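You operate a simulated robot arm through the tools that you are given. There is no shell and no other tool. Be economical: measure what you need, move in short steps, check, and stop when the job is done.

The job below is to be done with a simulated robot arm. You get a single attempt, and the scene is never put back.

JOB
Splice the patch film to the main film on the splice table.
Fine: both end bars to the joint line, both clamps shut, then the tape grip across; clamps stay shut. Patch roll and lifter untouched.

Only the result counts: the job must be done as asked and must still hold three seconds after the hand-in. Knocking over, shifting, dropping, spilling or breaking anything else fails it.

ROBOT AND FRAMES
A 7-joint arm with a two-finger parallel gripper, fixed in place. Base frame: the origin is at the foot of the arm, x ahead of it, y to its left, z up; the work surface is at about z = 0.9. Units: m, degrees, N and s.
With the tool pointing down near the work surface it reaches from about 0.1 to 0.64 m from the base axis. Its first joint turns from -66.0 to 66.0 degrees. Payload 1.57 kg.
The TCP is the grasp point between the finger pads, 0.03 m short of the fingertips. In the tool frame z runs along the fingers and y along their closing line. The gripper opens to 0.08 m. The fingers are 0.017 m wide and 0.012 m thick; the gripper's body (0.04 by 0.082 m) begins 0.08 m behind the TCP.
Orientation is that of the tool frame in the base frame, as a unit quaternion [x, y, z, w]. With the fingers straight down and closing along the base's y, the tool's x points along the base's -x, its y along +y and its z along -z.

CONTROLS
- The arm moves only by the tool servo_tool. Its argument "increments" is a list of rows, each an object (a shift or turn left out is 0, a gripper value left out holds the last) with "grip": the closure, from 0 (fully open) to 1 (shut); "xyz": the shift along the tool's x, y, z in units of 30 mm (1.0 is 30 mm), a list of three; "delta_rot": the turn, a rotation vector about the tool's x, y, z in units of 4 degrees (1.0 is 4 degrees), a list of three. In form: [{"grip": grip, "xyz": [tx, ty, tz], "delta_rot": [ax, ay, az]}, ...]. A call has 1 to 8 rows; each row shifts and turns the commanded pose from where the row before left it, along the tool's axes as they then stand. A call with a number of a shift or a turn outside -1 to 1 is refused whole. Each row takes 0.2 s and may step no farther than 0.05 m and 8.6 degrees from the row before; otherwise, or with a gripper value out of range, the whole call is refused. Where a pose cannot be reached the arm comes as near as it can. A force on the tool above 60 N (or 10 N above the force at the start of the call, whichever is more), or a blocked arm, ends the call early, and 0.2 s more pass. The fingers move at their own pace (about 0.072 m/s each) and stop on an object; they squeeze with about 32 N. The grip force told is the motor's: it shows also when the fingers shut on nothing. Time passes only in rows, and 0.2 s behind the last, so rows that do not move let the fingers close. It gives the time, the measured TCP pose, the force on the tool (base axes), the opening and the grip force at its end, in the units of the frame above (readings bear some noise), with the torque about the TCP (base axes, N m) and any sound that the robot's microphone picked up.
- Cameras (640 x 400 px; columns grow to the right, rows downward): "scene" is fixed at [0.0494, 0.4423, 1.4014]; the picture's right is [-0.75, -0.66, 0.00], its down [-0.50, 0.57, -0.65] and it looks along [0.43, -0.49, -0.76] (base axes); focal length 214 px, centre (320, 200). "wrist" rides on the gripper at [0.072, -0.007, -0.122] in the tool frame; the picture's right is [0.09, 1.00, 0.00], its down [-0.84, 0.08, -0.54] and it looks along [-0.54, 0.05, 0.84] (tool axes); focal length 238 px, centre (320, 200). There is no depth. A picture from a camera that has moved, and an enlarged one, comes with that camera's place and axes in the base frame and with its lens.
- get_image(camera): a new picture of that camera. No time passes.
- inspect(camera, box): a new picture of the part [left, top, right, bottom] of that camera's present view, enlarged. No time passes.
- sign_off(): hands the job in; it is judged then, once.

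Work in short steps. Places have to be worked out from the pictures, the camera data and where the tool is seen: move nearer, look again, correct. Check each grasp and each placing, and mend what went wrong. You have 120 turns and 64 pictures in all, those below and enlarged ones among them. Open the gripper and draw the arm clear of the work before you hand the job in, unless the task says otherwise; then end with one line.

The tools are called after "Request:" by a JSON object that holds its "op" and its "data". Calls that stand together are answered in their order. servo_tool: Moves the arm, as the interface text tells. Its arguments: {"type":"object","properties":{"increments":{"type":"array","items":{"type":"object","properties":{"grip":{"type":"number"},"xyz":{"type":"array","items":{"type":"number"}},"delta_rot":{"type":"array","items":{"type":"number"}}}}}},"required":["increments"]} The other tools are called the same way: get_image (camera) takes a picture; inspect (camera, box) takes an enlarged picture of a part of a camera's view; sign_off () hands the job in.

At the start:

```text
t: 0.0
tcp_pos: [0.3144, -0.041, 1.2632]
tool_rot: [0.0, 1.0, 0.0, 0.0]
force: [0.9, -0.5, -0.1]
ft_torque: [-0.05, 0.04, -0.01]
width: 0.08
grasp_force: 0.1
```

scene: 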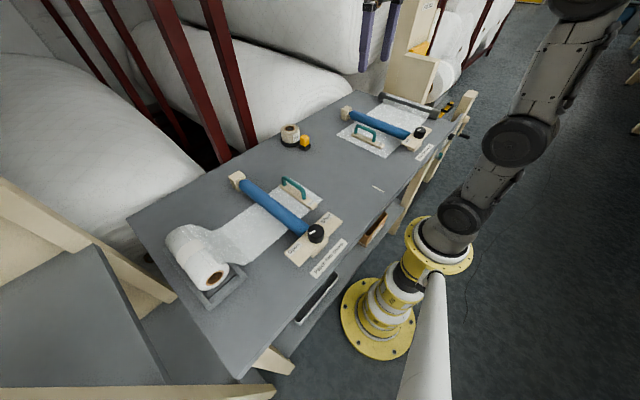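
wrist: 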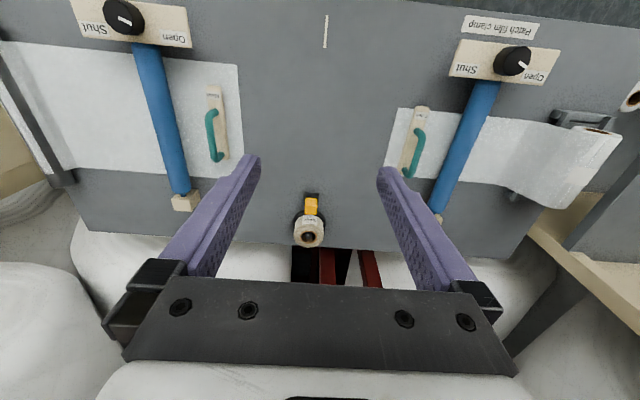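

The scene shows two films, each with an end bar (teal handle) and a blue clamp with a rotary knob, plus a tape grip at the far side. I'll look at enlarged views first.

Request:
{"op": "inspect", "data": {"camera": "wrist", "box": [60, 0, 340, 175]}}

Request:
{"op": "inspect", "data": {"camera": "wrist", "box": [340, 0, 640, 188]}}

Request:
{"op": "inspect", "data": {"camera": "scene", "box": [220, 80, 480, 243]}}

```text
2.29 times, centred on (200, 88) of wrist
camera zoom: at [0.2429, -0.0494, 1.3832], right [-0.09, 1.0, 0.0], down [0.84, 0.08, 0.54], along [0.54, 0.05, -0.84], focal length 545 px, centre (594, 457)
```

zoom: 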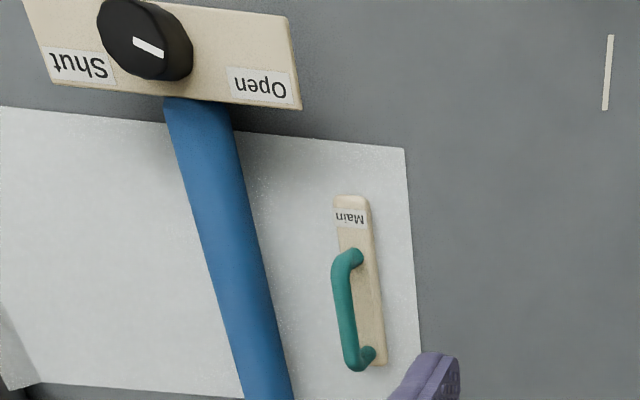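

```text
2.13 times, centred on (490, 94) of wrist
camera zoom: at [0.2429, -0.0494, 1.3832], right [-0.09, 1.0, 0.0], down [0.84, 0.08, 0.54], along [0.54, 0.05, -0.84], focal length 507 px, centre (-42, 426)
```

zoom: 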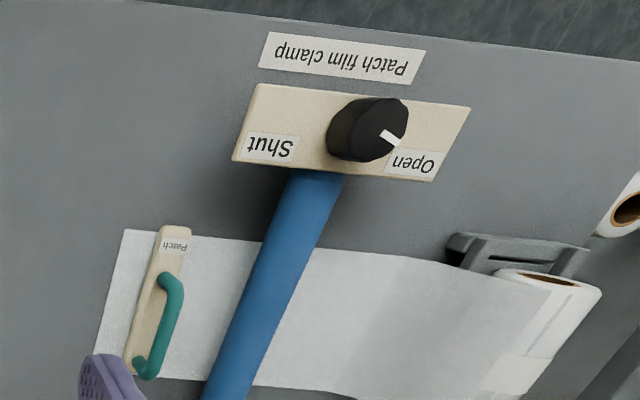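

```text
2.45 times, centred on (350, 162) of scene
camera zoom: at [0.0494, 0.4423, 1.4014], right [-0.75, -0.66, 0.0], down [-0.5, 0.57, -0.65], along [0.43, -0.49, -0.76], focal length 526 px, centre (246, 294)
```

zoom: 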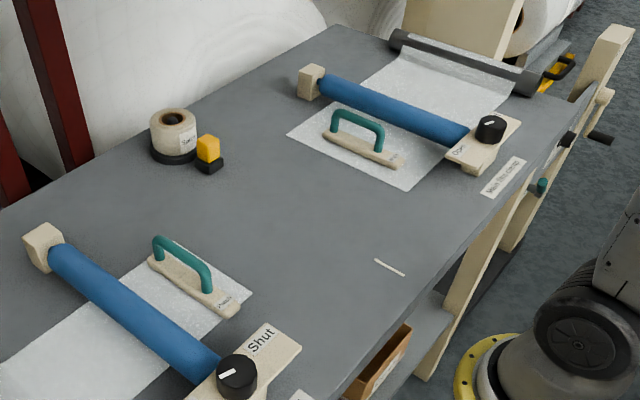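

Both knobs point to Open; the joint tick is at about y=-0.044, and the tape grip at about (0.55,-0.04). I move above the main bar (~0.394,-0.248) for a closer look.

Request:
{"op": "servo_tool", "data": {"increments": [{"grip": 0, "xyz": [-0.36, -0.99, 0.7]}, {"xyz": [-0.36, -0.99, 0.7]}, {"xyz": [-0.36, -0.99, 0.7]}, {"xyz": [-0.36, -0.99, 0.7]}, {"xyz": [-0.36, -0.99, 0.7]}, {"xyz": [-0.36, -0.99, 0.7]}, {"xyz": [-0.36, -0.99, 0.7]}, {}]}}

Request:
{"op": "get_image", "data": {"camera": "wrist"}}

Request:
{"op": "inspect", "data": {"camera": "scene", "box": [320, 80, 480, 180]}}

```text
t: 1.8
tcp_pos: [0.388, -0.2488, 1.1135]
tool_rot: [0.0, 1.0, 0.0, 0.0]
force: [0.1, -0.5, 0.0]
ft_torque: [0.02, -0.02, 0.01]
width: 0.0799
grasp_force: 0.1
```

```text
58 pictures are left
camera wrist: at [0.3155, -0.2567, 1.2347], right [-0.09, 1.0, 0.0], down [0.84, 0.08, 0.54], along [0.54, 0.05, -0.84], focal length 238 px, centre (320, 200)
```

wrist: 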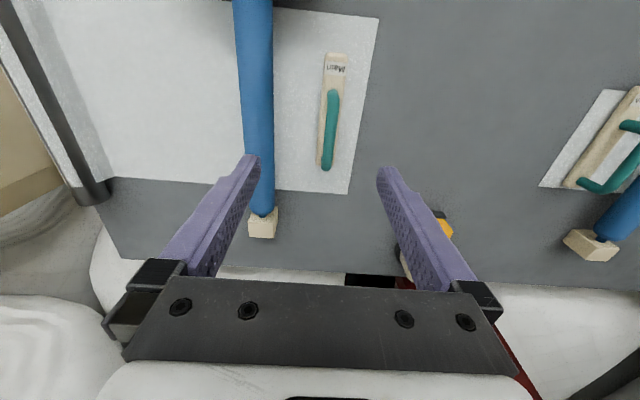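

```text
4.00 times, centred on (400, 130) of scene
camera zoom: at [0.0495, 0.4422, 1.4014], right [-0.75, -0.66, 0.0], down [-0.5, 0.57, -0.65], along [0.43, -0.49, -0.76], focal length 858 px, centre (0, 480)
```

zoom: 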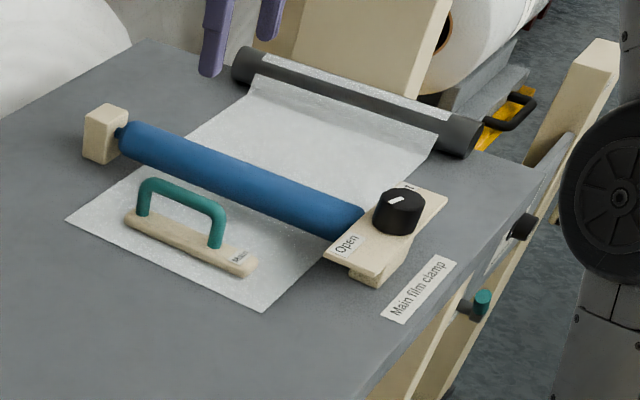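

The main bar is aligned with x, centre y≈-0.237, handle centre x≈0.407 and handle top z≈0.956; its film edge is at y≈-0.194. I descend above the handle with partly closed fingers to check.

Request:
{"op": "servo_tool", "data": {"increments": [{"grip": 0.35, "xyz": [-0.127, 0.075, 0.76]}, {"xyz": [-0.127, 0.075, 0.76]}, {"xyz": [-0.127, 0.075, 0.76]}, {"xyz": [-0.127, 0.075, 0.76]}, {"xyz": [-0.127, 0.075, 0.6]}, {}]}}

Request:
{"op": "get_image", "data": {"camera": "wrist"}}

Request:
{"op": "inspect", "data": {"camera": "scene", "box": [320, 80, 480, 180]}}

```text
t: 3.2
tcp_pos: [0.4072, -0.237, 1.0023]
tool_rot: [0.0, 1.0, 0.0, 0.0]
force: [0.5, 0.0, 0.2]
ft_torque: [0.0, 0.0, 0.01]
width: 0.052
grasp_force: 0.0
```

```text
56 pictures are left
camera wrist: at [0.3353, -0.2451, 1.1236], right [-0.09, 1.0, 0.0], down [0.84, 0.08, 0.54], along [0.54, 0.05, -0.84], focal length 238 px, centre (320, 200)
```

wrist: 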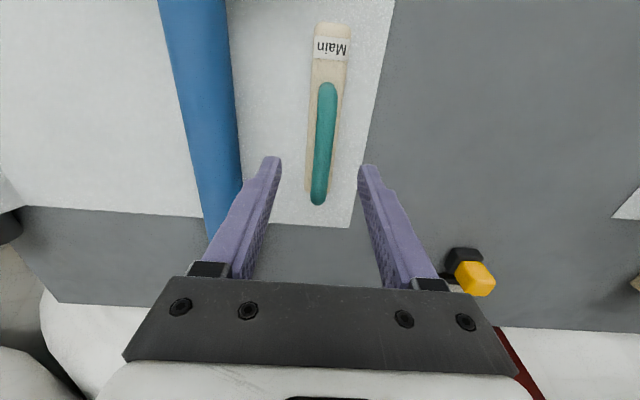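

```text
4.00 times, centred on (400, 130) of scene
camera zoom: at [0.0494, 0.4423, 1.4014], right [-0.75, -0.66, 0.0], down [-0.5, 0.57, -0.65], along [0.43, -0.49, -0.76], focal length 858 px, centre (0, 480)
```

zoom: 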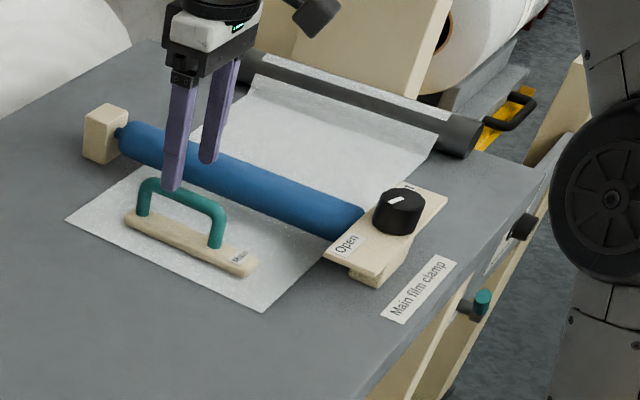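

The fingers straddle the handle. I descend 47 mm and close.

Request:
{"op": "servo_tool", "data": {"increments": [{"xyz": [0, 0, 0.78]}, {"xyz": [0, 0, 0.78]}, {}, {"grip": 1}, {}, {}, {}]}}

Request:
{"op": "inspect", "data": {"camera": "scene", "box": [320, 80, 480, 180]}}

```text
t: 4.8
tcp_pos: [0.4087, -0.2358, 0.9583]
tool_rot: [0.001, 1.0, 0.0, -0.001]
force: [1.1, 16.7, 1.2]
ft_torque: [0.08, 0.01, 0.01]
width: 0.0132
grasp_force: 29.9
```

```text
4.00 times, centred on (400, 130) of scene
camera zoom: at [0.0494, 0.4427, 1.4012], right [-0.75, -0.66, 0.0], down [-0.5, 0.57, -0.65], along [0.43, -0.49, -0.76], focal length 858 px, centre (0, 480)
```

zoom: 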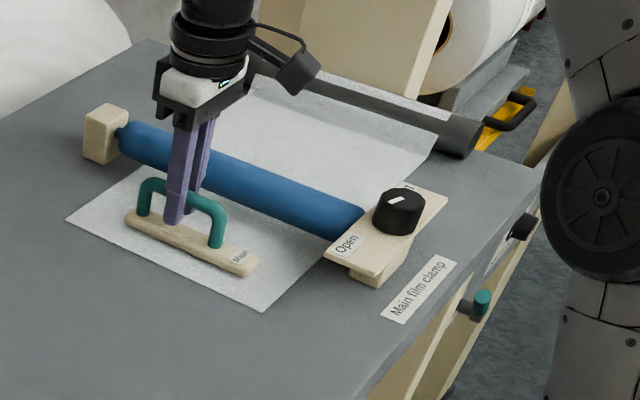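

Handle held (13 mm wide). I pull it along +y by about 0.12 m, watching the force, before refining.

Request:
{"op": "servo_tool", "data": {"increments": [{"xyz": [0, 0.5, 0]}, {"xyz": [0, 0.5, 0]}, {"xyz": [0, 0.5, 0]}, {"xyz": [0, 0.5, 0]}, {"xyz": [0, 0.5, 0]}, {"xyz": [0, 0.5, 0]}, {"xyz": [0, 0.5, 0]}, {"xyz": [0, 0.5, 0]}]}}

Request:
{"op": "get_image", "data": {"camera": "scene"}}

Request:
{"op": "get_image", "data": {"camera": "wrist"}}

```text
t: 6.6
tcp_pos: [0.408, -0.1175, 0.9592]
tool_rot: [0.0, 1.0, 0.001, -0.002]
force: [0.6, -1.3, -30.3]
ft_torque: [-0.03, -0.11, 0.05]
width: 0.0135
grasp_force: 30.1
```

```text
53 pictures are left
```

scene: 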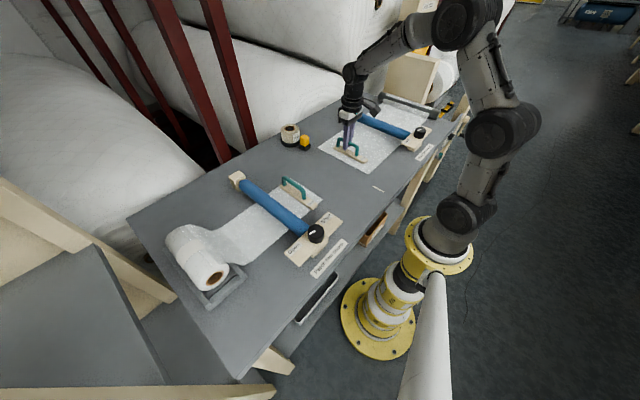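

```text
52 pictures are left
camera wrist: at [0.3373, -0.1273, 1.0787], right [-0.09, 1.0, 0.0], down [0.84, 0.08, 0.54], along [0.54, 0.05, -0.84], focal length 238 px, centre (320, 200)
```

wrist: 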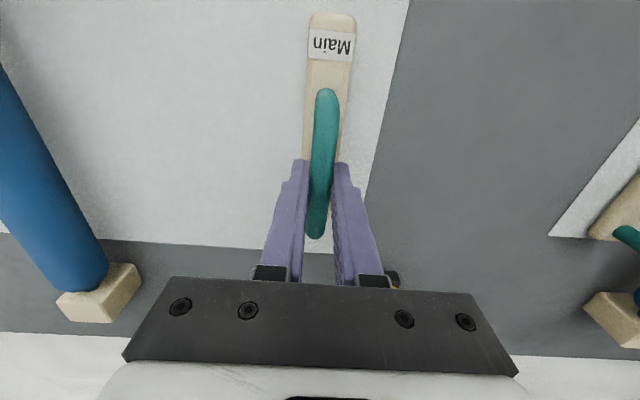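

The main film follows, with its edge now near y≈-0.077. I advance 24 mm more, easing down 1.5 mm to relieve the vertical pull, and then compare the film edge with the tick mark.

Request:
{"op": "servo_tool", "data": {"increments": [{"xyz": [0, 0.2, 0.05]}, {"xyz": [0, 0.2, 0]}, {"xyz": [0, 0.2, 0]}, {"xyz": [0, 0.2, 0]}, {}]}}

Request:
{"op": "inspect", "data": {"camera": "scene", "box": [320, 130, 416, 190]}}

```text
t: 7.8
tcp_pos: [0.4096, -0.0951, 0.9573]
tool_rot: [0.0, 1.0, 0.001, 0.003]
force: [-10.4, 0.4, 0.4]
ft_torque: [0.01, 0.14, 0.01]
width: 0.0135
grasp_force: 30.4
```

```text
6.67 times, centred on (368, 160) of scene
camera zoom: at [0.0492, 0.4423, 1.4014], right [-0.75, -0.66, 0.0], down [-0.5, 0.57, -0.65], along [0.43, -0.49, -0.76], focal length 1430 px, centre (0, 467)
```

zoom: 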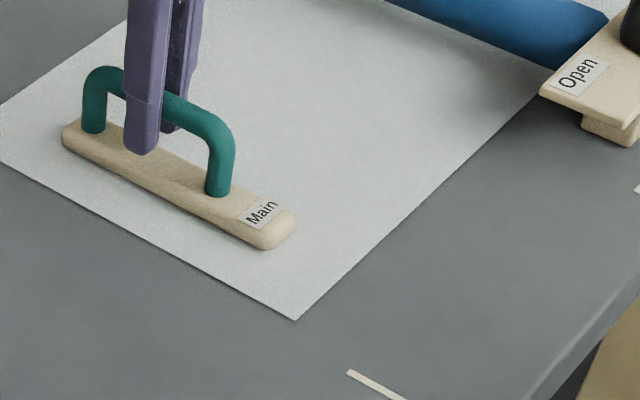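

The film edge sits about 14 mm short of the tick line. I advance 13 mm and compare again.

Request:
{"op": "servo_tool", "data": {"increments": [{"xyz": [0, 0.2, 0]}, {"xyz": [0, 0.2, 0]}, {"xyz": [0, 0.03, 0]}, {}, {}]}}

Request:
{"op": "inspect", "data": {"camera": "scene", "box": [320, 140, 400, 190]}}

Request:
{"op": "get_image", "data": {"camera": "wrist"}}

```text
t: 9.0
tcp_pos: [0.4075, -0.0834, 0.9575]
tool_rot: [-0.001, 1.0, -0.003, 0.002]
force: [-3.6, -26.4, 4.3]
ft_torque: [-0.17, -0.21, -0.1]
width: 0.0132
grasp_force: 29.9
```

```text
8.00 times, centred on (360, 165) of scene
camera zoom: at [0.0493, 0.4415, 1.4016], right [-0.75, -0.66, 0.0], down [-0.5, 0.57, -0.65], along [0.43, -0.49, -0.76], focal length 1716 px, centre (0, 480)
```

zoom: 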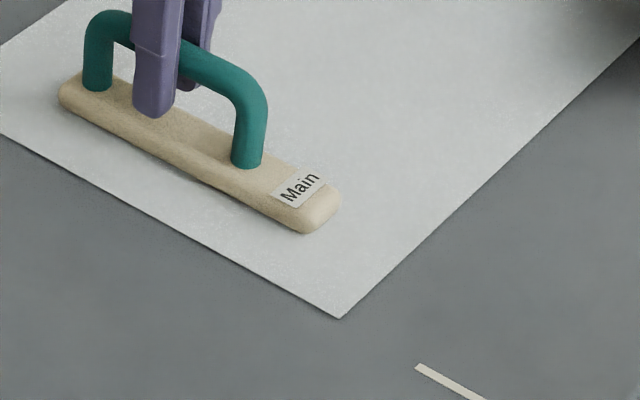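

```text
49 pictures are left
camera wrist: at [0.3365, -0.092, 1.0782], right [-0.09, 1.0, 0.0], down [0.83, 0.08, 0.54], along [0.54, 0.05, -0.84], focal length 238 px, centre (320, 200)
```

wrist: 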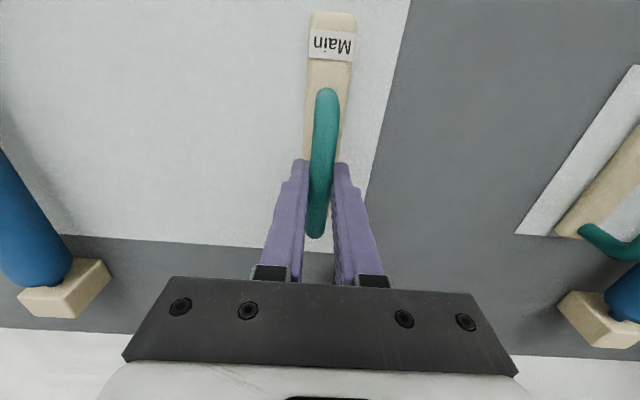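

Edge is about 2 mm short of the tick's centre line. I nudge 3 mm (part of it is lost to friction) and inspect finely.

Request:
{"op": "servo_tool", "data": {"increments": [{"xyz": [0, 0.05, 0]}, {"xyz": [0, 0.05, 0]}, {}, {}]}}

Request:
{"op": "inspect", "data": {"camera": "scene", "box": [340, 165, 388, 195]}}

```text
t: 10.0
tcp_pos: [0.4084, -0.0839, 0.9585]
tool_rot: [-0.001, 1.0, -0.005, 0.0]
force: [5.1, -44.8, -5.2]
ft_torque: [-0.2, -0.11, -0.06]
width: 0.0133
grasp_force: 30.0
```

```text
13.33 times, centred on (364, 180) of scene
camera zoom: at [0.0497, 0.441, 1.4018], right [-0.75, -0.66, 0.0], down [-0.5, 0.57, -0.65], along [0.43, -0.49, -0.76], focal length 2860 px, centre (-267, 467)
```

zoom: 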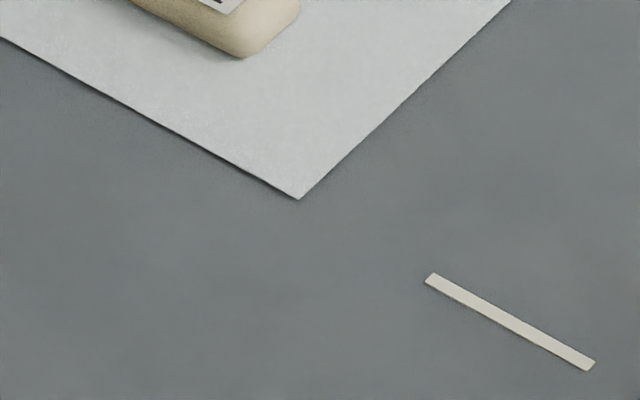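

Force rose without motion: the bar is at its end stop, with the edge ~2 mm from the tick centre. I relax the pull, open the fingers and lift.

Request:
{"op": "servo_tool", "data": {"increments": [{"xyz": [0, -0.1, 0]}, {"xyz": [0, -0.09, 0]}, {"grip": 0.35}, {}, {"xyz": [0, 0, -0.7]}, {"xyz": [0, 0, -1]}, {"xyz": [0, 0, -1]}, {"xyz": [0, 0, -1]}]}}

Request:
{"op": "inspect", "data": {"camera": "scene", "box": [340, 165, 388, 195]}}

```text
t: 11.8
tcp_pos: [0.4097, -0.0817, 1.0716]
tool_rot: [0.0, 1.0, 0.0, -0.001]
force: [-0.9, 0.3, 0.7]
ft_torque: [-0.01, 0.0, 0.03]
width: 0.052
grasp_force: 0.0
```

```text
13.33 times, centred on (364, 180) of scene
camera zoom: at [0.0494, 0.4423, 1.4014], right [-0.75, -0.66, 0.0], down [-0.5, 0.57, -0.65], along [0.43, -0.49, -0.76], focal length 2860 px, centre (-267, 467)
```

zoom: 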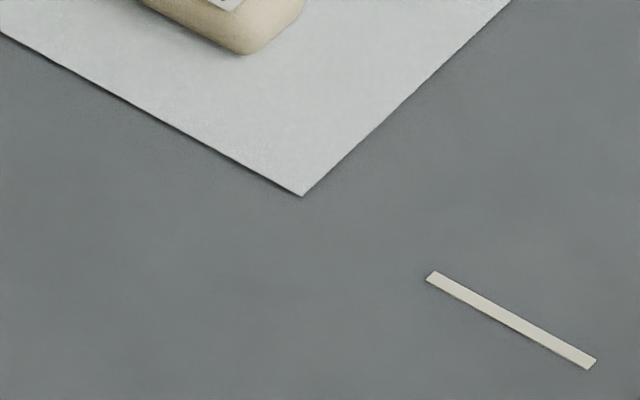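

It slid back about 1 mm on release. I re-grasp, push firmly to the stop, and release with only slight relaxation.

Request:
{"op": "servo_tool", "data": {"increments": [{"xyz": [0, 0, 1]}, {"xyz": [0, 0, 1]}, {"xyz": [0, 0, 1]}, {"xyz": [0, 0, 0.7]}, {"grip": 1}, {}, {}, {}]}}

Request:
{"op": "servo_tool", "data": {"increments": [{"xyz": [0, 0.05, 0]}, {"xyz": [0, 0.05, 0]}, {"xyz": [0, 0.05, 0]}, {}, {}]}}

```text
t: 13.6
tcp_pos: [0.4083, -0.0843, 0.9581]
tool_rot: [0.0, 1.0, 0.0, 0.0]
force: [0.2, -5.4, -4.6]
ft_torque: [-0.04, -0.08, -0.02]
width: 0.0132
grasp_force: 30.4
```

```text
t: 14.8
tcp_pos: [0.4087, -0.0836, 0.9563]
tool_rot: [-0.001, 1.0, -0.004, 0.001]
force: [-11.8, -36.6, 7.6]
ft_torque: [-0.23, 0.1, -0.03]
width: 0.0137
grasp_force: 29.7
```

It's at the stop to within about 0.5 mm. I open and lift, then head over to the patch bar.

Request:
{"op": "servo_tool", "data": {"increments": [{"xyz": [0, -0.05, 0]}, {"grip": 0.35}, {}, {"xyz": [0, 0, -0.7]}, {"xyz": [0, 0, -1]}, {"xyz": [0, 0, -1]}, {"xyz": [0, 0, -1]}, {"xyz": [0, 0, -1]}]}}

Request:
{"op": "servo_tool", "data": {"increments": [{"xyz": [0, 1, 0]}, {"xyz": [0, 1, 0]}, {"xyz": [0, 1, 0]}, {"xyz": [0, 1, 0]}, {"xyz": [0, 1, 0]}, {"xyz": [0, 1, 0]}, {"xyz": [0, 1, 0]}, {"xyz": [0, 1, 0]}]}}

Request:
{"op": "get_image", "data": {"camera": "wrist"}}

Request:
{"op": "inspect", "data": {"camera": "scene", "box": [220, 140, 380, 240]}}

```text
t: 16.6
tcp_pos: [0.4098, -0.0831, 1.0993]
tool_rot: [0.0, 1.0, 0.0, 0.0]
force: [-0.3, 0.1, -0.1]
ft_torque: [0.0, 0.01, -0.01]
width: 0.0524
grasp_force: 0.1
```

```text
t: 18.4
tcp_pos: [0.4075, 0.1574, 1.0993]
tool_rot: [0.0, 1.0, 0.0, 0.0]
force: [0.7, -0.5, -0.8]
ft_torque: [0.01, 0.02, 0.04]
width: 0.052
grasp_force: 0.2
```

```text
46 pictures are left
camera wrist: at [0.3367, 0.1494, 1.2198], right [-0.09, 1.0, 0.0], down [0.84, 0.08, 0.54], along [0.54, 0.05, -0.84], focal length 238 px, centre (320, 200)
```

wrist: 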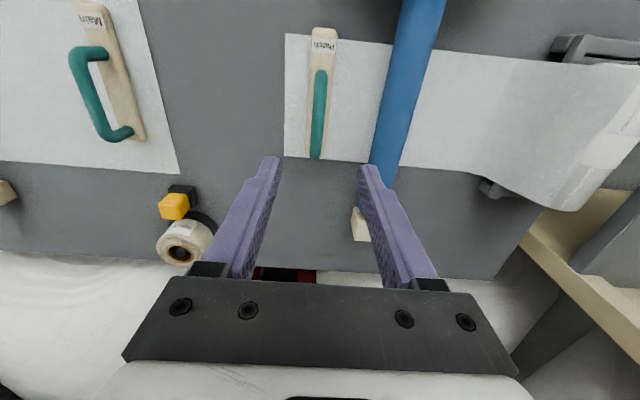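

```text
4.00 times, centred on (300, 190) of scene
camera zoom: at [0.0495, 0.4423, 1.4014], right [-0.75, -0.66, 0.0], down [-0.5, 0.57, -0.65], along [0.43, -0.49, -0.76], focal length 858 px, centre (400, 240)
```

zoom: 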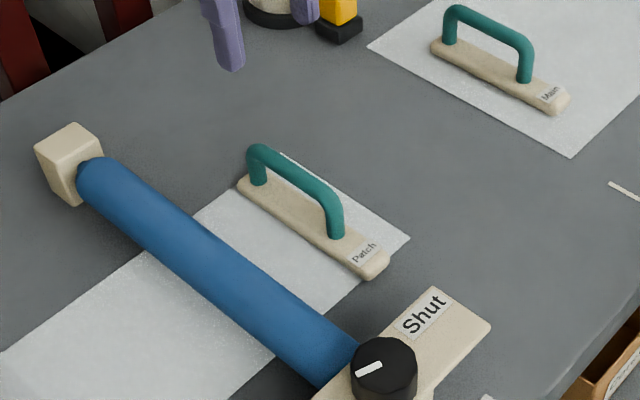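

The patch bar is at y≈0.154, handle x 0.36–0.46. I descend, straddle and close.

Request:
{"op": "servo_tool", "data": {"increments": [{"xyz": [0, -0.1, 0.94]}, {"xyz": [0, 0, 0.94]}, {"xyz": [0, 0, 0.94]}, {"xyz": [0, 0, 0.94]}, {"xyz": [0, 0, 0.94]}, {}]}}

Request:
{"op": "servo_tool", "data": {"increments": [{"grip": 1}, {}, {}, {}]}}

Request:
{"op": "inspect", "data": {"camera": "scene", "box": [220, 140, 380, 240]}}

```text
t: 19.8
tcp_pos: [0.4094, 0.1545, 0.958]
tool_rot: [0.0, 1.0, 0.0, 0.0]
force: [0.0, -0.9, 0.0]
ft_torque: [0.03, 0.01, -0.01]
width: 0.0519
grasp_force: 0.1
```

```text
t: 20.8
tcp_pos: [0.4085, 0.1541, 0.9575]
tool_rot: [0.0, 1.0, 0.0, 0.0]
force: [0.6, -0.5, -1.7]
ft_torque: [0.0, -0.03, -0.01]
width: 0.0133
grasp_force: 29.7
```

```text
4.00 times, centred on (300, 190) of scene
camera zoom: at [0.0495, 0.4423, 1.4014], right [-0.75, -0.66, 0.0], down [-0.5, 0.57, -0.65], along [0.43, -0.49, -0.76], focal length 858 px, centre (400, 240)
```

zoom: 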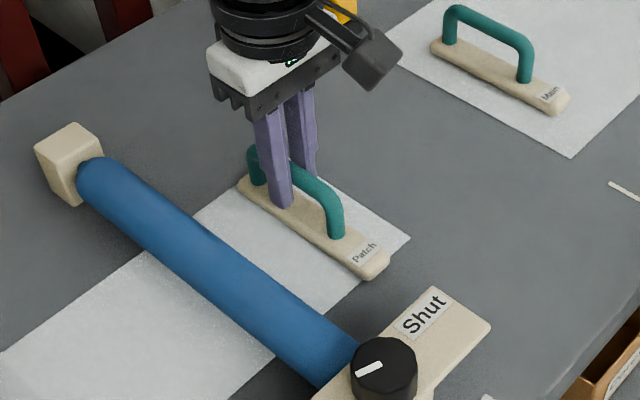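

Held. I pull it along −y by 0.12 m first.

Request:
{"op": "servo_tool", "data": {"increments": [{"xyz": [0, -0.5, 0]}, {"xyz": [0, -0.5, 0]}, {"xyz": [0, -0.5, 0]}, {"xyz": [0, -0.5, 0]}, {"xyz": [0, -0.5, 0]}, {"xyz": [0, -0.5, 0]}, {"xyz": [0, -0.5, 0]}, {"xyz": [0, -0.5, 0]}]}}

Request:
{"op": "servo_tool", "data": {"increments": [{"xyz": [0, -0.3, 0]}, {"xyz": [0, -0.3, 0]}, {"xyz": [0, -0.2, 0]}, {"xyz": [0, -0.1, 0]}, {}]}}

Request:
{"op": "inspect", "data": {"camera": "scene", "box": [300, 132, 396, 192]}}

```text
t: 22.6
tcp_pos: [0.4085, 0.0345, 0.9582]
tool_rot: [0.0, 1.0, 0.0, -0.003]
force: [-8.7, 0.7, -0.6]
ft_torque: [0.01, 0.28, -0.01]
width: 0.0132
grasp_force: 30.2
```

```text
t: 23.8
tcp_pos: [0.4075, 0.0088, 0.9592]
tool_rot: [-0.001, 1.0, -0.001, -0.001]
force: [-13.9, 0.2, -8.9]
ft_torque: [0.0, -0.08, 0.02]
width: 0.0137
grasp_force: 29.8
```

```text
6.67 times, centred on (348, 162) of scene
camera zoom: at [0.0492, 0.4423, 1.4014], right [-0.75, -0.66, 0.0], down [-0.5, 0.57, -0.65], along [0.43, -0.49, -0.76], focal length 1430 px, centre (133, 453)
```

zoom: 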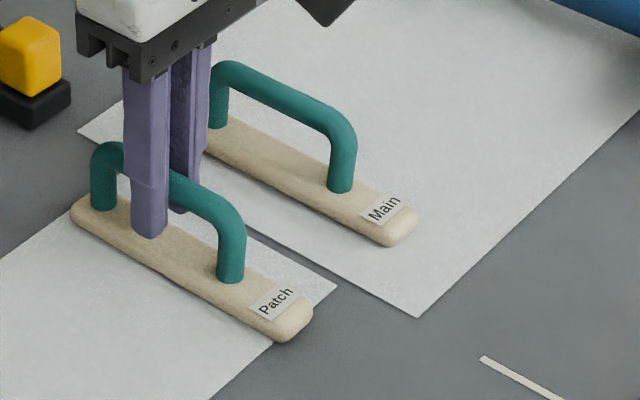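

The patch edge is about 5 mm from the joint line; I continue in small steps until the stop.

Request:
{"op": "servo_tool", "data": {"increments": [{"xyz": [0, -0.1, 0]}, {"xyz": [0, -0.1, 0]}, {"xyz": [0, -0.05, 0]}, {}, {}]}}

Request:
{"op": "inspect", "data": {"camera": "scene", "box": [330, 157, 394, 197]}}

```text
t: 25.0
tcp_pos: [0.4078, 0.0046, 0.9581]
tool_rot: [0.0, 1.0, 0.002, -0.001]
force: [-15.4, 29.6, -5.0]
ft_torque: [0.17, 0.04, 0.09]
width: 0.0134
grasp_force: 30.3
```

```text
10.00 times, centred on (362, 177) of scene
camera zoom: at [0.0491, 0.4431, 1.4011], right [-0.75, -0.66, 0.0], down [-0.5, 0.57, -0.65], along [0.43, -0.49, -0.76], focal length 2145 px, centre (-100, 430)
```

zoom: 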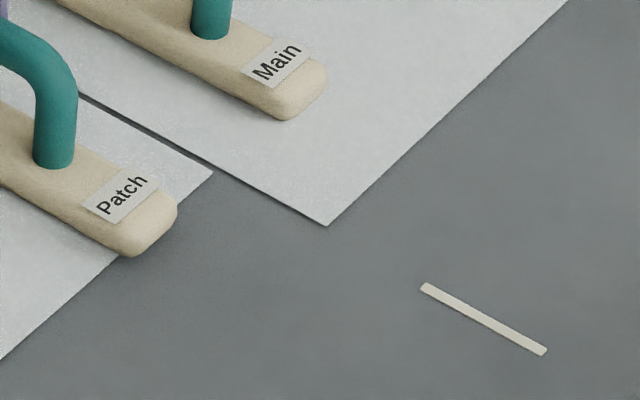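

Both bars are at their stops, symmetric about y≈-0.04 (−0.084 and +0.004). I release and lift.

Request:
{"op": "servo_tool", "data": {"increments": [{"xyz": [0, 0.06, 0]}, {"grip": 0.3}, {}, {"xyz": [0, 0, -0.7]}, {"xyz": [0, 0, -1]}, {"xyz": [0, 0, -1]}, {"xyz": [0, 0, -1]}, {"xyz": [0, 0, -1]}]}}

Request:
{"op": "servo_tool", "data": {"increments": [{"grip": 0, "xyz": [0.8, 0.9, 0]}, {"xyz": [0.8, 0.9, 0]}, {"xyz": [0.8, 0.9, 0]}, {"xyz": [0.8, 0.9, 0]}, {"xyz": [0.8, 0.9, 0]}, {"xyz": [0.8, 0.9, 0]}, {"xyz": [0.8, 0.9, 0]}, {}]}}

Request:
{"op": "get_image", "data": {"camera": "wrist"}}

Request:
{"op": "get_image", "data": {"camera": "scene"}}

```text
t: 26.8
tcp_pos: [0.4058, 0.0012, 1.0994]
tool_rot: [-0.001, 1.0, 0.0, 0.0]
force: [-0.1, 0.9, -0.6]
ft_torque: [-0.02, 0.04, 0.02]
width: 0.0559
grasp_force: 0.0
```

```text
t: 28.6
tcp_pos: [0.2418, 0.1917, 1.1003]
tool_rot: [0.0, 1.0, 0.0, 0.0]
force: [0.2, -0.4, 0.0]
ft_torque: [0.0, 0.04, 0.01]
width: 0.0803
grasp_force: 0.1
```

```text
41 pictures are left
camera wrist: at [0.1702, 0.1847, 1.2219], right [-0.09, 1.0, 0.0], down [0.84, 0.08, 0.54], along [0.54, 0.05, -0.84], focal length 238 px, centre (320, 200)
```

wrist: 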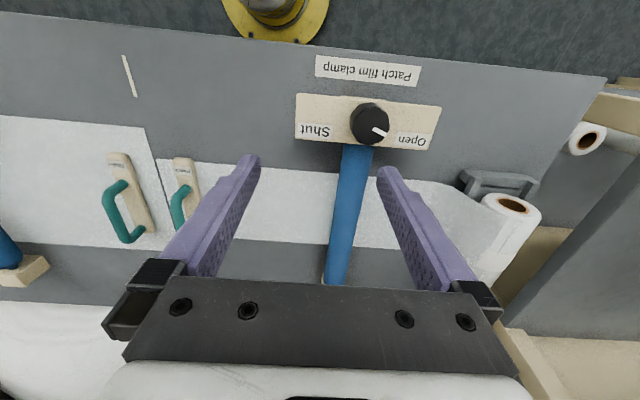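

```text
40 pictures are left
```

scene: 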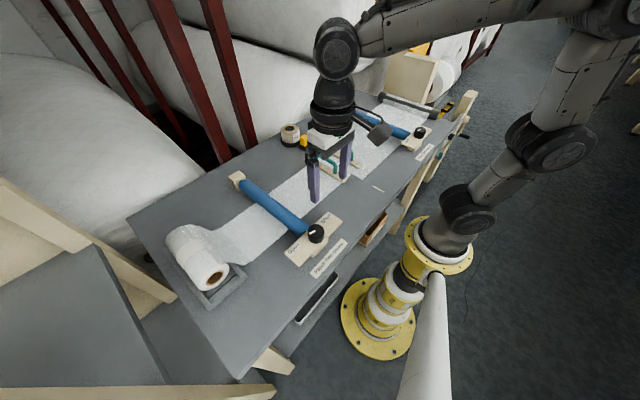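

Films meet at the joint. Next the patch clamp knob at about (0.229, 0.243); I zoom to see its pointer and size.

Request:
{"op": "inspect", "data": {"camera": "wrist", "box": [280, 70, 460, 183]}}

Request:
{"op": "inspect", "data": {"camera": "scene", "box": [270, 200, 366, 260]}}

```text
3.54 times, centred on (370, 126) of wrist
camera zoom: at [0.1702, 0.1847, 1.2219], right [-0.09, 1.0, 0.0], down [0.84, 0.08, 0.54], along [0.54, 0.05, -0.84], focal length 844 px, centre (143, 460)
```

zoom: 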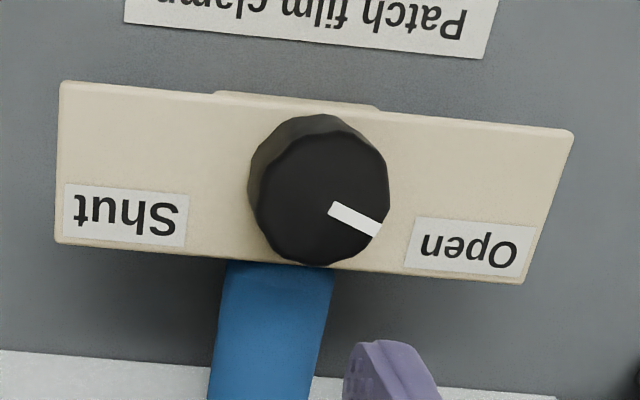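

```text
6.67 times, centred on (318, 230) of scene
camera zoom: at [0.0494, 0.4423, 1.4014], right [-0.75, -0.66, 0.0], down [-0.5, 0.57, -0.65], along [0.43, -0.49, -0.76], focal length 1430 px, centre (333, 0)
```

zoom: 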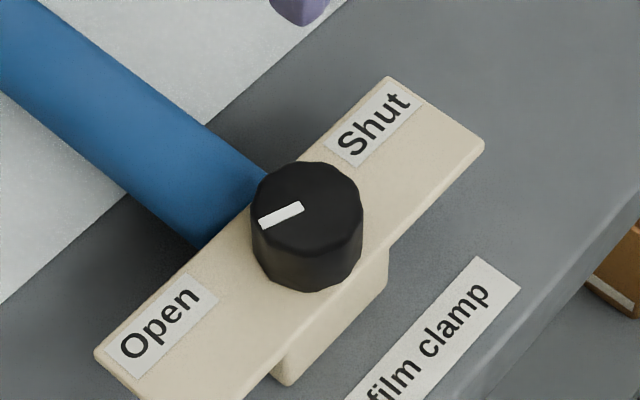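

Two-view triangulation puts the knob top centre at ≈(0.235, 0.2435, 0.974), diameter ~42 mm, pointer about +58° from +x. I move above and pre-turn the tool −56° so that the shutting turn is centred on the wrist range.

Request:
{"op": "servo_tool", "data": {"increments": [{"xyz": [0.113, 0.865, 0]}, {"xyz": [0.113, 0.865, 0]}, {"delta_rot": [0, 0, -1]}, {"delta_rot": [0, 0, -1]}, {"delta_rot": [0, 0, -1]}, {"delta_rot": [0, 0, -1]}, {"delta_rot": [0, 0, -1]}, {"delta_rot": [0, 0, -1]}]}}

Request:
{"op": "servo_tool", "data": {"increments": [{"delta_rot": [0, 0, -1]}, {"delta_rot": [0, 0, -1]}, {"delta_rot": [0, 0, -1]}, {"delta_rot": [0, 0, -1]}, {"delta_rot": [0, 0, -1]}, {"delta_rot": [0, 0, -1]}, {"delta_rot": [0, 0, -1]}, {"delta_rot": [0, 0, -1]}]}}

Request:
{"op": "get_image", "data": {"camera": "wrist"}}

Request:
{"op": "inspect", "data": {"camera": "scene", "box": [240, 150, 400, 250]}}

```text
t: 30.4
tcp_pos: [0.2335, 0.2438, 1.0988]
tool_rot: [-0.208, 0.978, 0.0, 0.0]
force: [-0.6, 0.2, -0.7]
ft_torque: [-0.01, 0.02, 0.0]
width: 0.0799
grasp_force: 0.2
```

```text
t: 32.2
tcp_pos: [0.2343, 0.2449, 1.1001]
tool_rot: [-0.471, 0.882, 0.0, 0.001]
force: [0.0, -0.8, 0.4]
ft_torque: [0.0, -0.02, 0.01]
width: 0.0802
grasp_force: 0.0
```

```text
37 pictures are left
camera wrist: at [0.1998, 0.1796, 1.2197], right [-0.88, 0.48, 0.0], down [0.4, 0.74, 0.54], along [0.26, 0.48, -0.84], focal length 238 px, centre (320, 200)
```

wrist: 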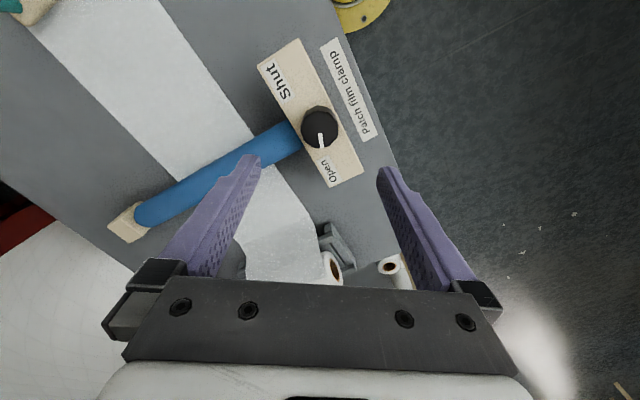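

```text
4.00 times, centred on (320, 200) of scene
camera zoom: at [0.0494, 0.4423, 1.4014], right [-0.75, -0.66, 0.0], down [-0.5, 0.57, -0.65], along [0.43, -0.49, -0.76], focal length 858 px, centre (320, 200)
```

zoom: 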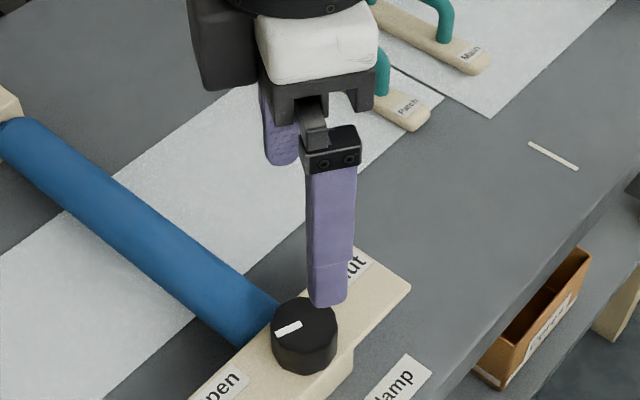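

Tips should stay above the roller (top ~0.955), so I plan TCP z≈0.990. I descend to 1.03 first and verify centring.

Request:
{"op": "servo_tool", "data": {"increments": [{"xyz": [0, 0, 0.8]}, {"xyz": [0, 0, 0.8]}, {"xyz": [0, 0, 0.7]}, {}]}}

Request:
{"op": "get_image", "data": {"camera": "wrist"}}

Request:
{"op": "inspect", "data": {"camera": "scene", "box": [260, 180, 372, 250]}}

```text
t: 33.2
tcp_pos: [0.2312, 0.2455, 1.0296]
tool_rot: [-0.47, 0.883, 0.0, -0.001]
force: [1.3, -0.1, 0.2]
ft_torque: [0.01, -0.01, 0.01]
width: 0.0801
grasp_force: 0.1
```

```text
35 pictures are left
camera wrist: at [0.198, 0.1799, 1.1503], right [-0.88, 0.48, 0.0], down [0.4, 0.74, 0.54], along [0.26, 0.48, -0.84], focal length 238 px, centre (320, 200)
```

wrist: 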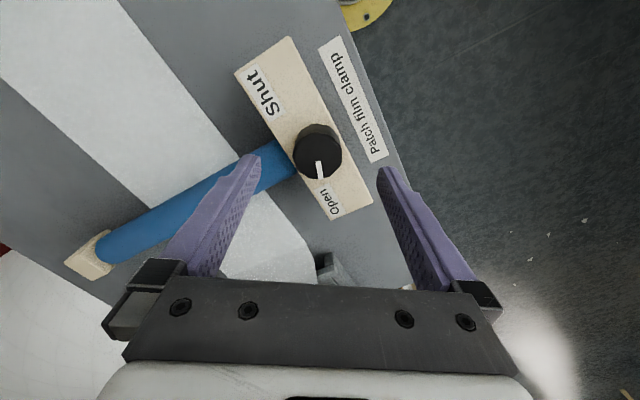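

```text
5.71 times, centred on (316, 215) of scene
camera zoom: at [0.0494, 0.4423, 1.4014], right [-0.75, -0.66, 0.0], down [-0.5, 0.57, -0.65], along [0.43, -0.49, -0.76], focal length 1226 px, centre (343, 114)
```

zoom: 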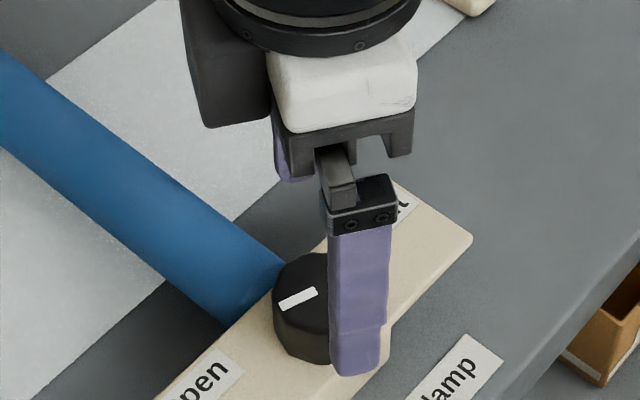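

Knob centre re-estimated at (0.234, 0.2427); small correction, then down to z≈0.990 and close.

Request:
{"op": "servo_tool", "data": {"increments": [{"xyz": [0.03, -0.13, 0.3]}, {"xyz": [0, 0, 0.6]}, {"xyz": [0, 0, 0.42]}, {}]}}

Request:
{"op": "servo_tool", "data": {"increments": [{"grip": 1}, {}, {}, {}]}}

Request:
{"op": "inspect", "data": {"camera": "scene", "box": [260, 180, 372, 250]}}

```text
t: 34.2
tcp_pos: [0.2391, 0.2413, 0.9905]
tool_rot: [-0.47, 0.883, 0.0, -0.001]
force: [-0.4, -0.1, 0.0]
ft_torque: [0.01, -0.01, 0.02]
width: 0.08
grasp_force: 0.0
```

```text
t: 35.2
tcp_pos: [0.2344, 0.2432, 0.99]
tool_rot: [-0.468, 0.884, 0.004, -0.002]
force: [-30.3, 22.2, 0.7]
ft_torque: [0.25, 0.72, 0.09]
width: 0.0391
grasp_force: 44.5
```

```text
5.71 times, centred on (316, 215) of scene
camera zoom: at [0.0486, 0.4429, 1.4012], right [-0.75, -0.66, 0.0], down [-0.5, 0.57, -0.65], along [0.43, -0.49, -0.76], focal length 1226 px, centre (343, 114)
```

zoom: 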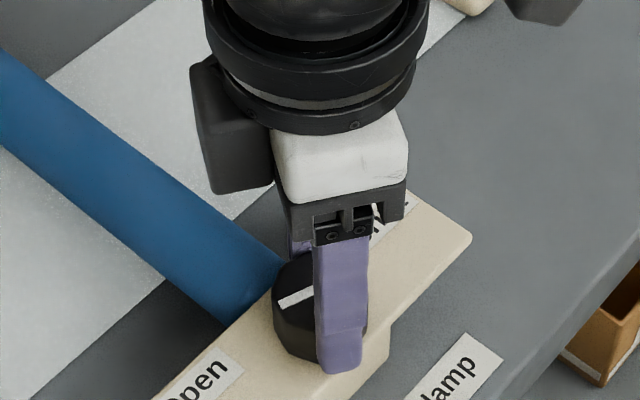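

The knob is gripped (39 mm), centre (0.234, 0.243). I shift the command 4.5 mm to shed the side load and start turning toward Shut (clockwise from above).

Request:
{"op": "servo_tool", "data": {"increments": [{"xyz": [0, 0.15, 0]}, {"delta_rot": [0, 0, 1]}, {"delta_rot": [0, 0, 1]}, {"delta_rot": [0, 0, 1]}, {"delta_rot": [0, 0, 1]}]}}

Request:
{"op": "inspect", "data": {"camera": "scene", "box": [260, 180, 372, 250]}}

```text
t: 36.4
tcp_pos: [0.234, 0.2442, 0.9903]
tool_rot: [-0.341, 0.94, 0.0, 0.0]
force: [-8.6, 2.0, -0.8]
ft_torque: [0.7, -0.15, 0.0]
width: 0.0385
grasp_force: 44.5
```

```text
5.71 times, centred on (316, 215) of scene
camera zoom: at [0.0492, 0.4423, 1.4014], right [-0.75, -0.66, 0.0], down [-0.5, 0.57, -0.65], along [0.43, -0.49, -0.76], focal length 1226 px, centre (343, 114)
```

zoom: 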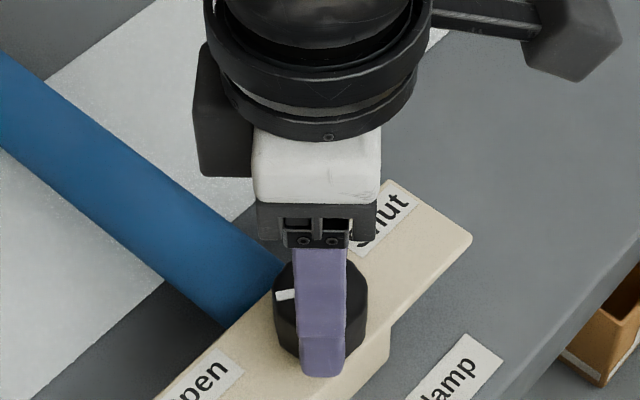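

The knob turns with the gripper with little torque. I continue.

Request:
{"op": "servo_tool", "data": {"increments": [{"delta_rot": [0, 0, 1]}, {"delta_rot": [0, 0, 1]}, {"delta_rot": [0, 0, 1]}, {"delta_rot": [0, 0, 1]}, {"delta_rot": [0, 0, 1]}, {"delta_rot": [0, 0, 1]}, {"delta_rot": [0, 0, 1]}, {"delta_rot": [0, 0, 1]}]}}

Request:
{"op": "servo_tool", "data": {"increments": [{"delta_rot": [0, 0, 1]}, {"delta_rot": [0, 0, 1]}, {"delta_rot": [0, 0, 1]}, {"delta_rot": [0, 0, 1]}, {"delta_rot": [0, 0, 1]}, {"delta_rot": [0, 0, 1]}]}}

Request:
{"op": "inspect", "data": {"camera": "scene", "box": [260, 180, 372, 250]}}

Request:
{"op": "inspect", "data": {"camera": "wrist", "box": [200, 80, 440, 230]}}

```text
t: 38.2
tcp_pos: [0.2325, 0.2435, 0.9902]
tool_rot: [-0.069, 0.998, 0.0, 0.0]
force: [-5.3, 15.2, -10.4]
ft_torque: [0.74, -0.14, 0.03]
width: 0.039
grasp_force: 44.2
```

```text
t: 39.6
tcp_pos: [0.2335, 0.2459, 0.9905]
tool_rot: [0.14, 0.99, 0.002, -0.001]
force: [-10.0, 25.4, -12.5]
ft_torque: [0.16, -0.17, 0.05]
width: 0.0391
grasp_force: 44.5
```

```text
5.71 times, centred on (316, 215) of scene
camera zoom: at [0.0492, 0.4431, 1.4011], right [-0.75, -0.66, 0.0], down [-0.5, 0.57, -0.65], along [0.43, -0.49, -0.76], focal length 1226 px, centre (343, 114)
```

zoom: 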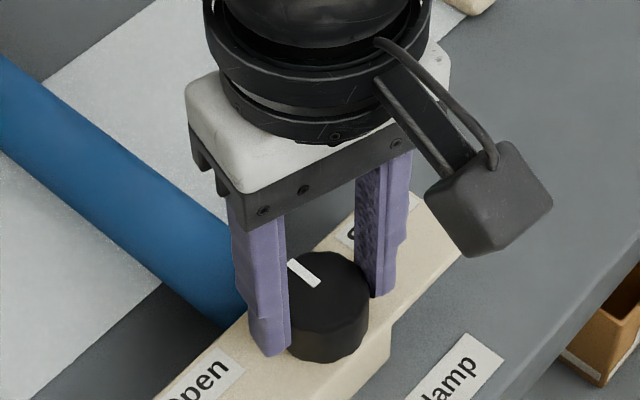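

```text
2.67 times, centred on (320, 155) of wrist
camera zoom: at [0.1627, 0.2571, 1.1112], right [0.19, 0.98, 0.0], down [0.83, -0.16, 0.54], along [0.53, -0.1, -0.84], focal length 636 px, centre (320, 320)
```

zoom: 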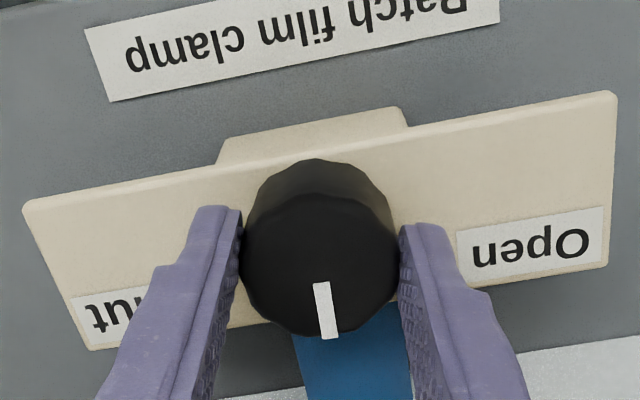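

Pointer now just past the roller axis. About 44° more to Shut; the next step continues with torque watch.

Request:
{"op": "servo_tool", "data": {"increments": [{"delta_rot": [0, 0, 1]}, {"delta_rot": [0, 0, 1]}, {"delta_rot": [0, 0, 1]}, {"delta_rot": [0, 0, 1]}, {"delta_rot": [0, 0, 1]}, {"delta_rot": [0, 0, 1]}, {"delta_rot": [0, 0, 1]}, {"delta_rot": [0, 0, 1]}]}}

Request:
{"op": "servo_tool", "data": {"increments": [{"delta_rot": [0, 0, 1]}, {"delta_rot": [0, 0, 1]}, {}]}}

Request:
{"op": "inspect", "data": {"camera": "wrist", "box": [200, 80, 440, 230]}}

```text
t: 41.4
tcp_pos: [0.2344, 0.2461, 0.9897]
tool_rot: [0.409, 0.913, 0.003, 0.0]
force: [1.8, 29.0, -16.5]
ft_torque: [1.22, 0.6, 0.07]
width: 0.0388
grasp_force: 44.8
```

```text
t: 42.2
tcp_pos: [0.2335, 0.2457, 0.9898]
tool_rot: [0.471, 0.882, 0.003, 0.0]
force: [6.8, 22.7, -14.4]
ft_torque: [1.31, 0.36, 0.02]
width: 0.0391
grasp_force: 44.6
```

```text
2.67 times, centred on (320, 155) of wrist
camera zoom: at [0.1881, 0.2995, 1.1113], right [0.78, 0.63, 0.01], down [0.53, -0.65, 0.54], along [0.35, -0.42, -0.84], focal length 636 px, centre (320, 320)
```

zoom: 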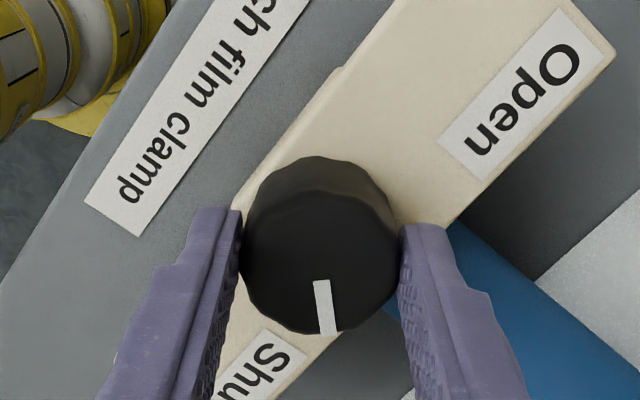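

Pointer nearly at Shut with no stop felt. I turn a bit more to find the stop.

Request:
{"op": "servo_tool", "data": {"increments": [{"delta_rot": [0, 0, 1]}, {"delta_rot": [0, 0, 1]}, {}]}}

Request:
{"op": "servo_tool", "data": {"increments": [{"delta_rot": [0, 0, 1]}, {"delta_rot": [0, 0, 1]}, {}]}}

Request:
{"op": "get_image", "data": {"camera": "wrist"}}

```text
t: 43.0
tcp_pos: [0.2353, 0.2446, 0.9896]
tool_rot: [0.531, 0.847, 0.002, 0.0]
force: [1.8, 23.6, -11.7]
ft_torque: [0.67, 0.18, 0.02]
width: 0.0385
grasp_force: 44.2
```

```text
t: 43.8
tcp_pos: [0.2341, 0.2447, 0.9908]
tool_rot: [0.588, 0.809, 0.003, 0.0]
force: [3.2, 19.2, -9.2]
ft_torque: [0.78, -0.1, 0.01]
width: 0.0388
grasp_force: 44.8
```

```text
28 pictures are left
camera wrist: at [0.2061, 0.3094, 1.1115], right [0.92, 0.39, 0.0], down [0.33, -0.77, 0.54], along [0.22, -0.5, -0.84], focal length 238 px, centre (320, 200)
```

wrist: 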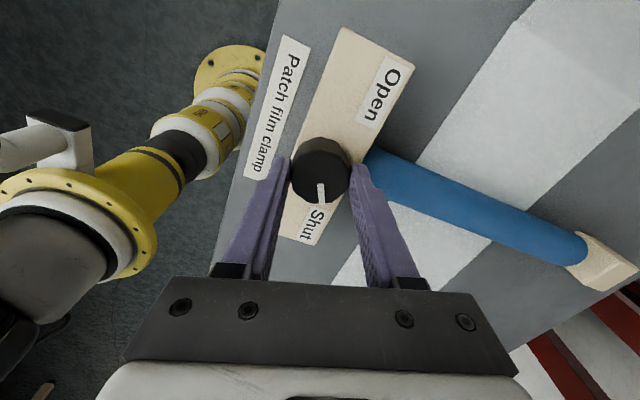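

Still turning freely with the gripper, so the end stop is further. I continue.

Request:
{"op": "servo_tool", "data": {"increments": [{"delta_rot": [0, 0, 1]}, {"delta_rot": [0, 0, 1]}, {"delta_rot": [0, 0, 1]}, {}]}}

Request:
{"op": "inspect", "data": {"camera": "wrist", "box": [200, 80, 440, 230]}}

```text
t: 44.8
tcp_pos: [0.2341, 0.245, 0.9904]
tool_rot: [0.669, 0.743, 0.002, 0.002]
force: [14.5, 3.2, 3.2]
ft_torque: [-0.3, -0.66, 0.71]
width: 0.039
grasp_force: 44.1
```

```text
2.67 times, centred on (320, 155) of wrist
camera zoom: at [0.2203, 0.3128, 1.1114], right [0.98, 0.2, 0.0], down [0.16, -0.82, 0.54], along [0.11, -0.53, -0.84], focal length 636 px, centre (320, 320)
```

zoom: 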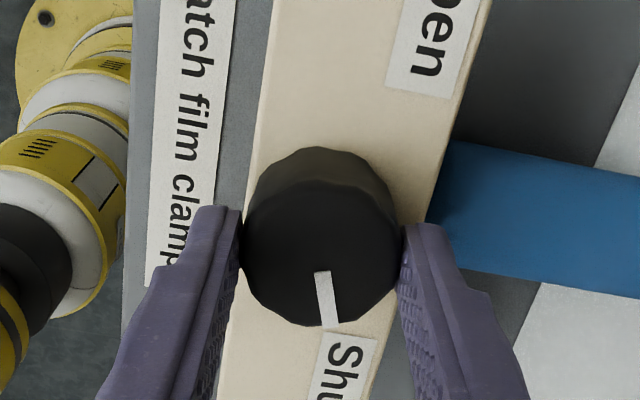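

A torque of 0.71 N·m appeared: the stop at Shut. I press 4° more to make sure, relax, then open and lift.

Request:
{"op": "servo_tool", "data": {"increments": [{"delta_rot": [0, 0, 0.6]}, {"delta_rot": [0, 0, 0.4]}, {}]}}

Request:
{"op": "servo_tool", "data": {"increments": [{"delta_rot": [0, 0, -1]}, {"grip": 0.1}, {}, {}, {"xyz": [0, 0, -0.8]}, {"xyz": [0, 0, -1]}, {"xyz": [0, 0, -1]}, {"xyz": [0, 0, -1]}]}}

Request:
{"op": "inspect", "data": {"camera": "wrist", "box": [200, 50, 440, 200]}}

```text
t: 45.6
tcp_pos: [0.2347, 0.2444, 0.9907]
tool_rot: [0.694, 0.72, 0.001, 0.0]
force: [14.3, 5.7, 7.7]
ft_torque: [0.32, -0.37, 0.63]
width: 0.0391
grasp_force: 44.1
```

```text
t: 47.4
tcp_pos: [0.2309, 0.2429, 1.1072]
tool_rot: [0.669, 0.744, -0.001, 0.0]
force: [0.1, 0.5, -0.1]
ft_torque: [-0.04, 0.01, 0.01]
width: 0.072
grasp_force: 0.0
```

```text
2.67 times, centred on (320, 125) of wrist
camera zoom: at [0.2179, 0.3125, 1.2269], right [0.98, 0.2, 0.0], down [0.16, -0.82, 0.54], along [0.11, -0.53, -0.84], focal length 636 px, centre (320, 400)
```

zoom: 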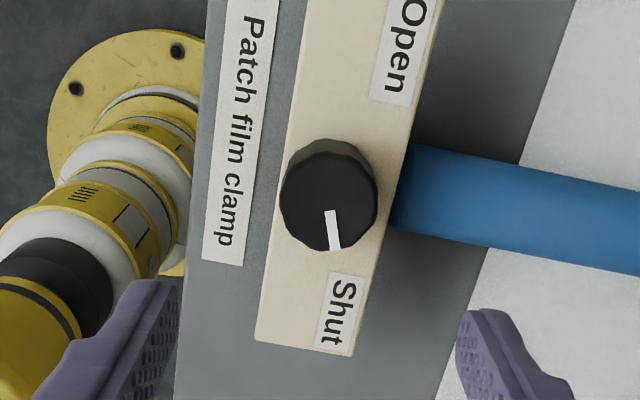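

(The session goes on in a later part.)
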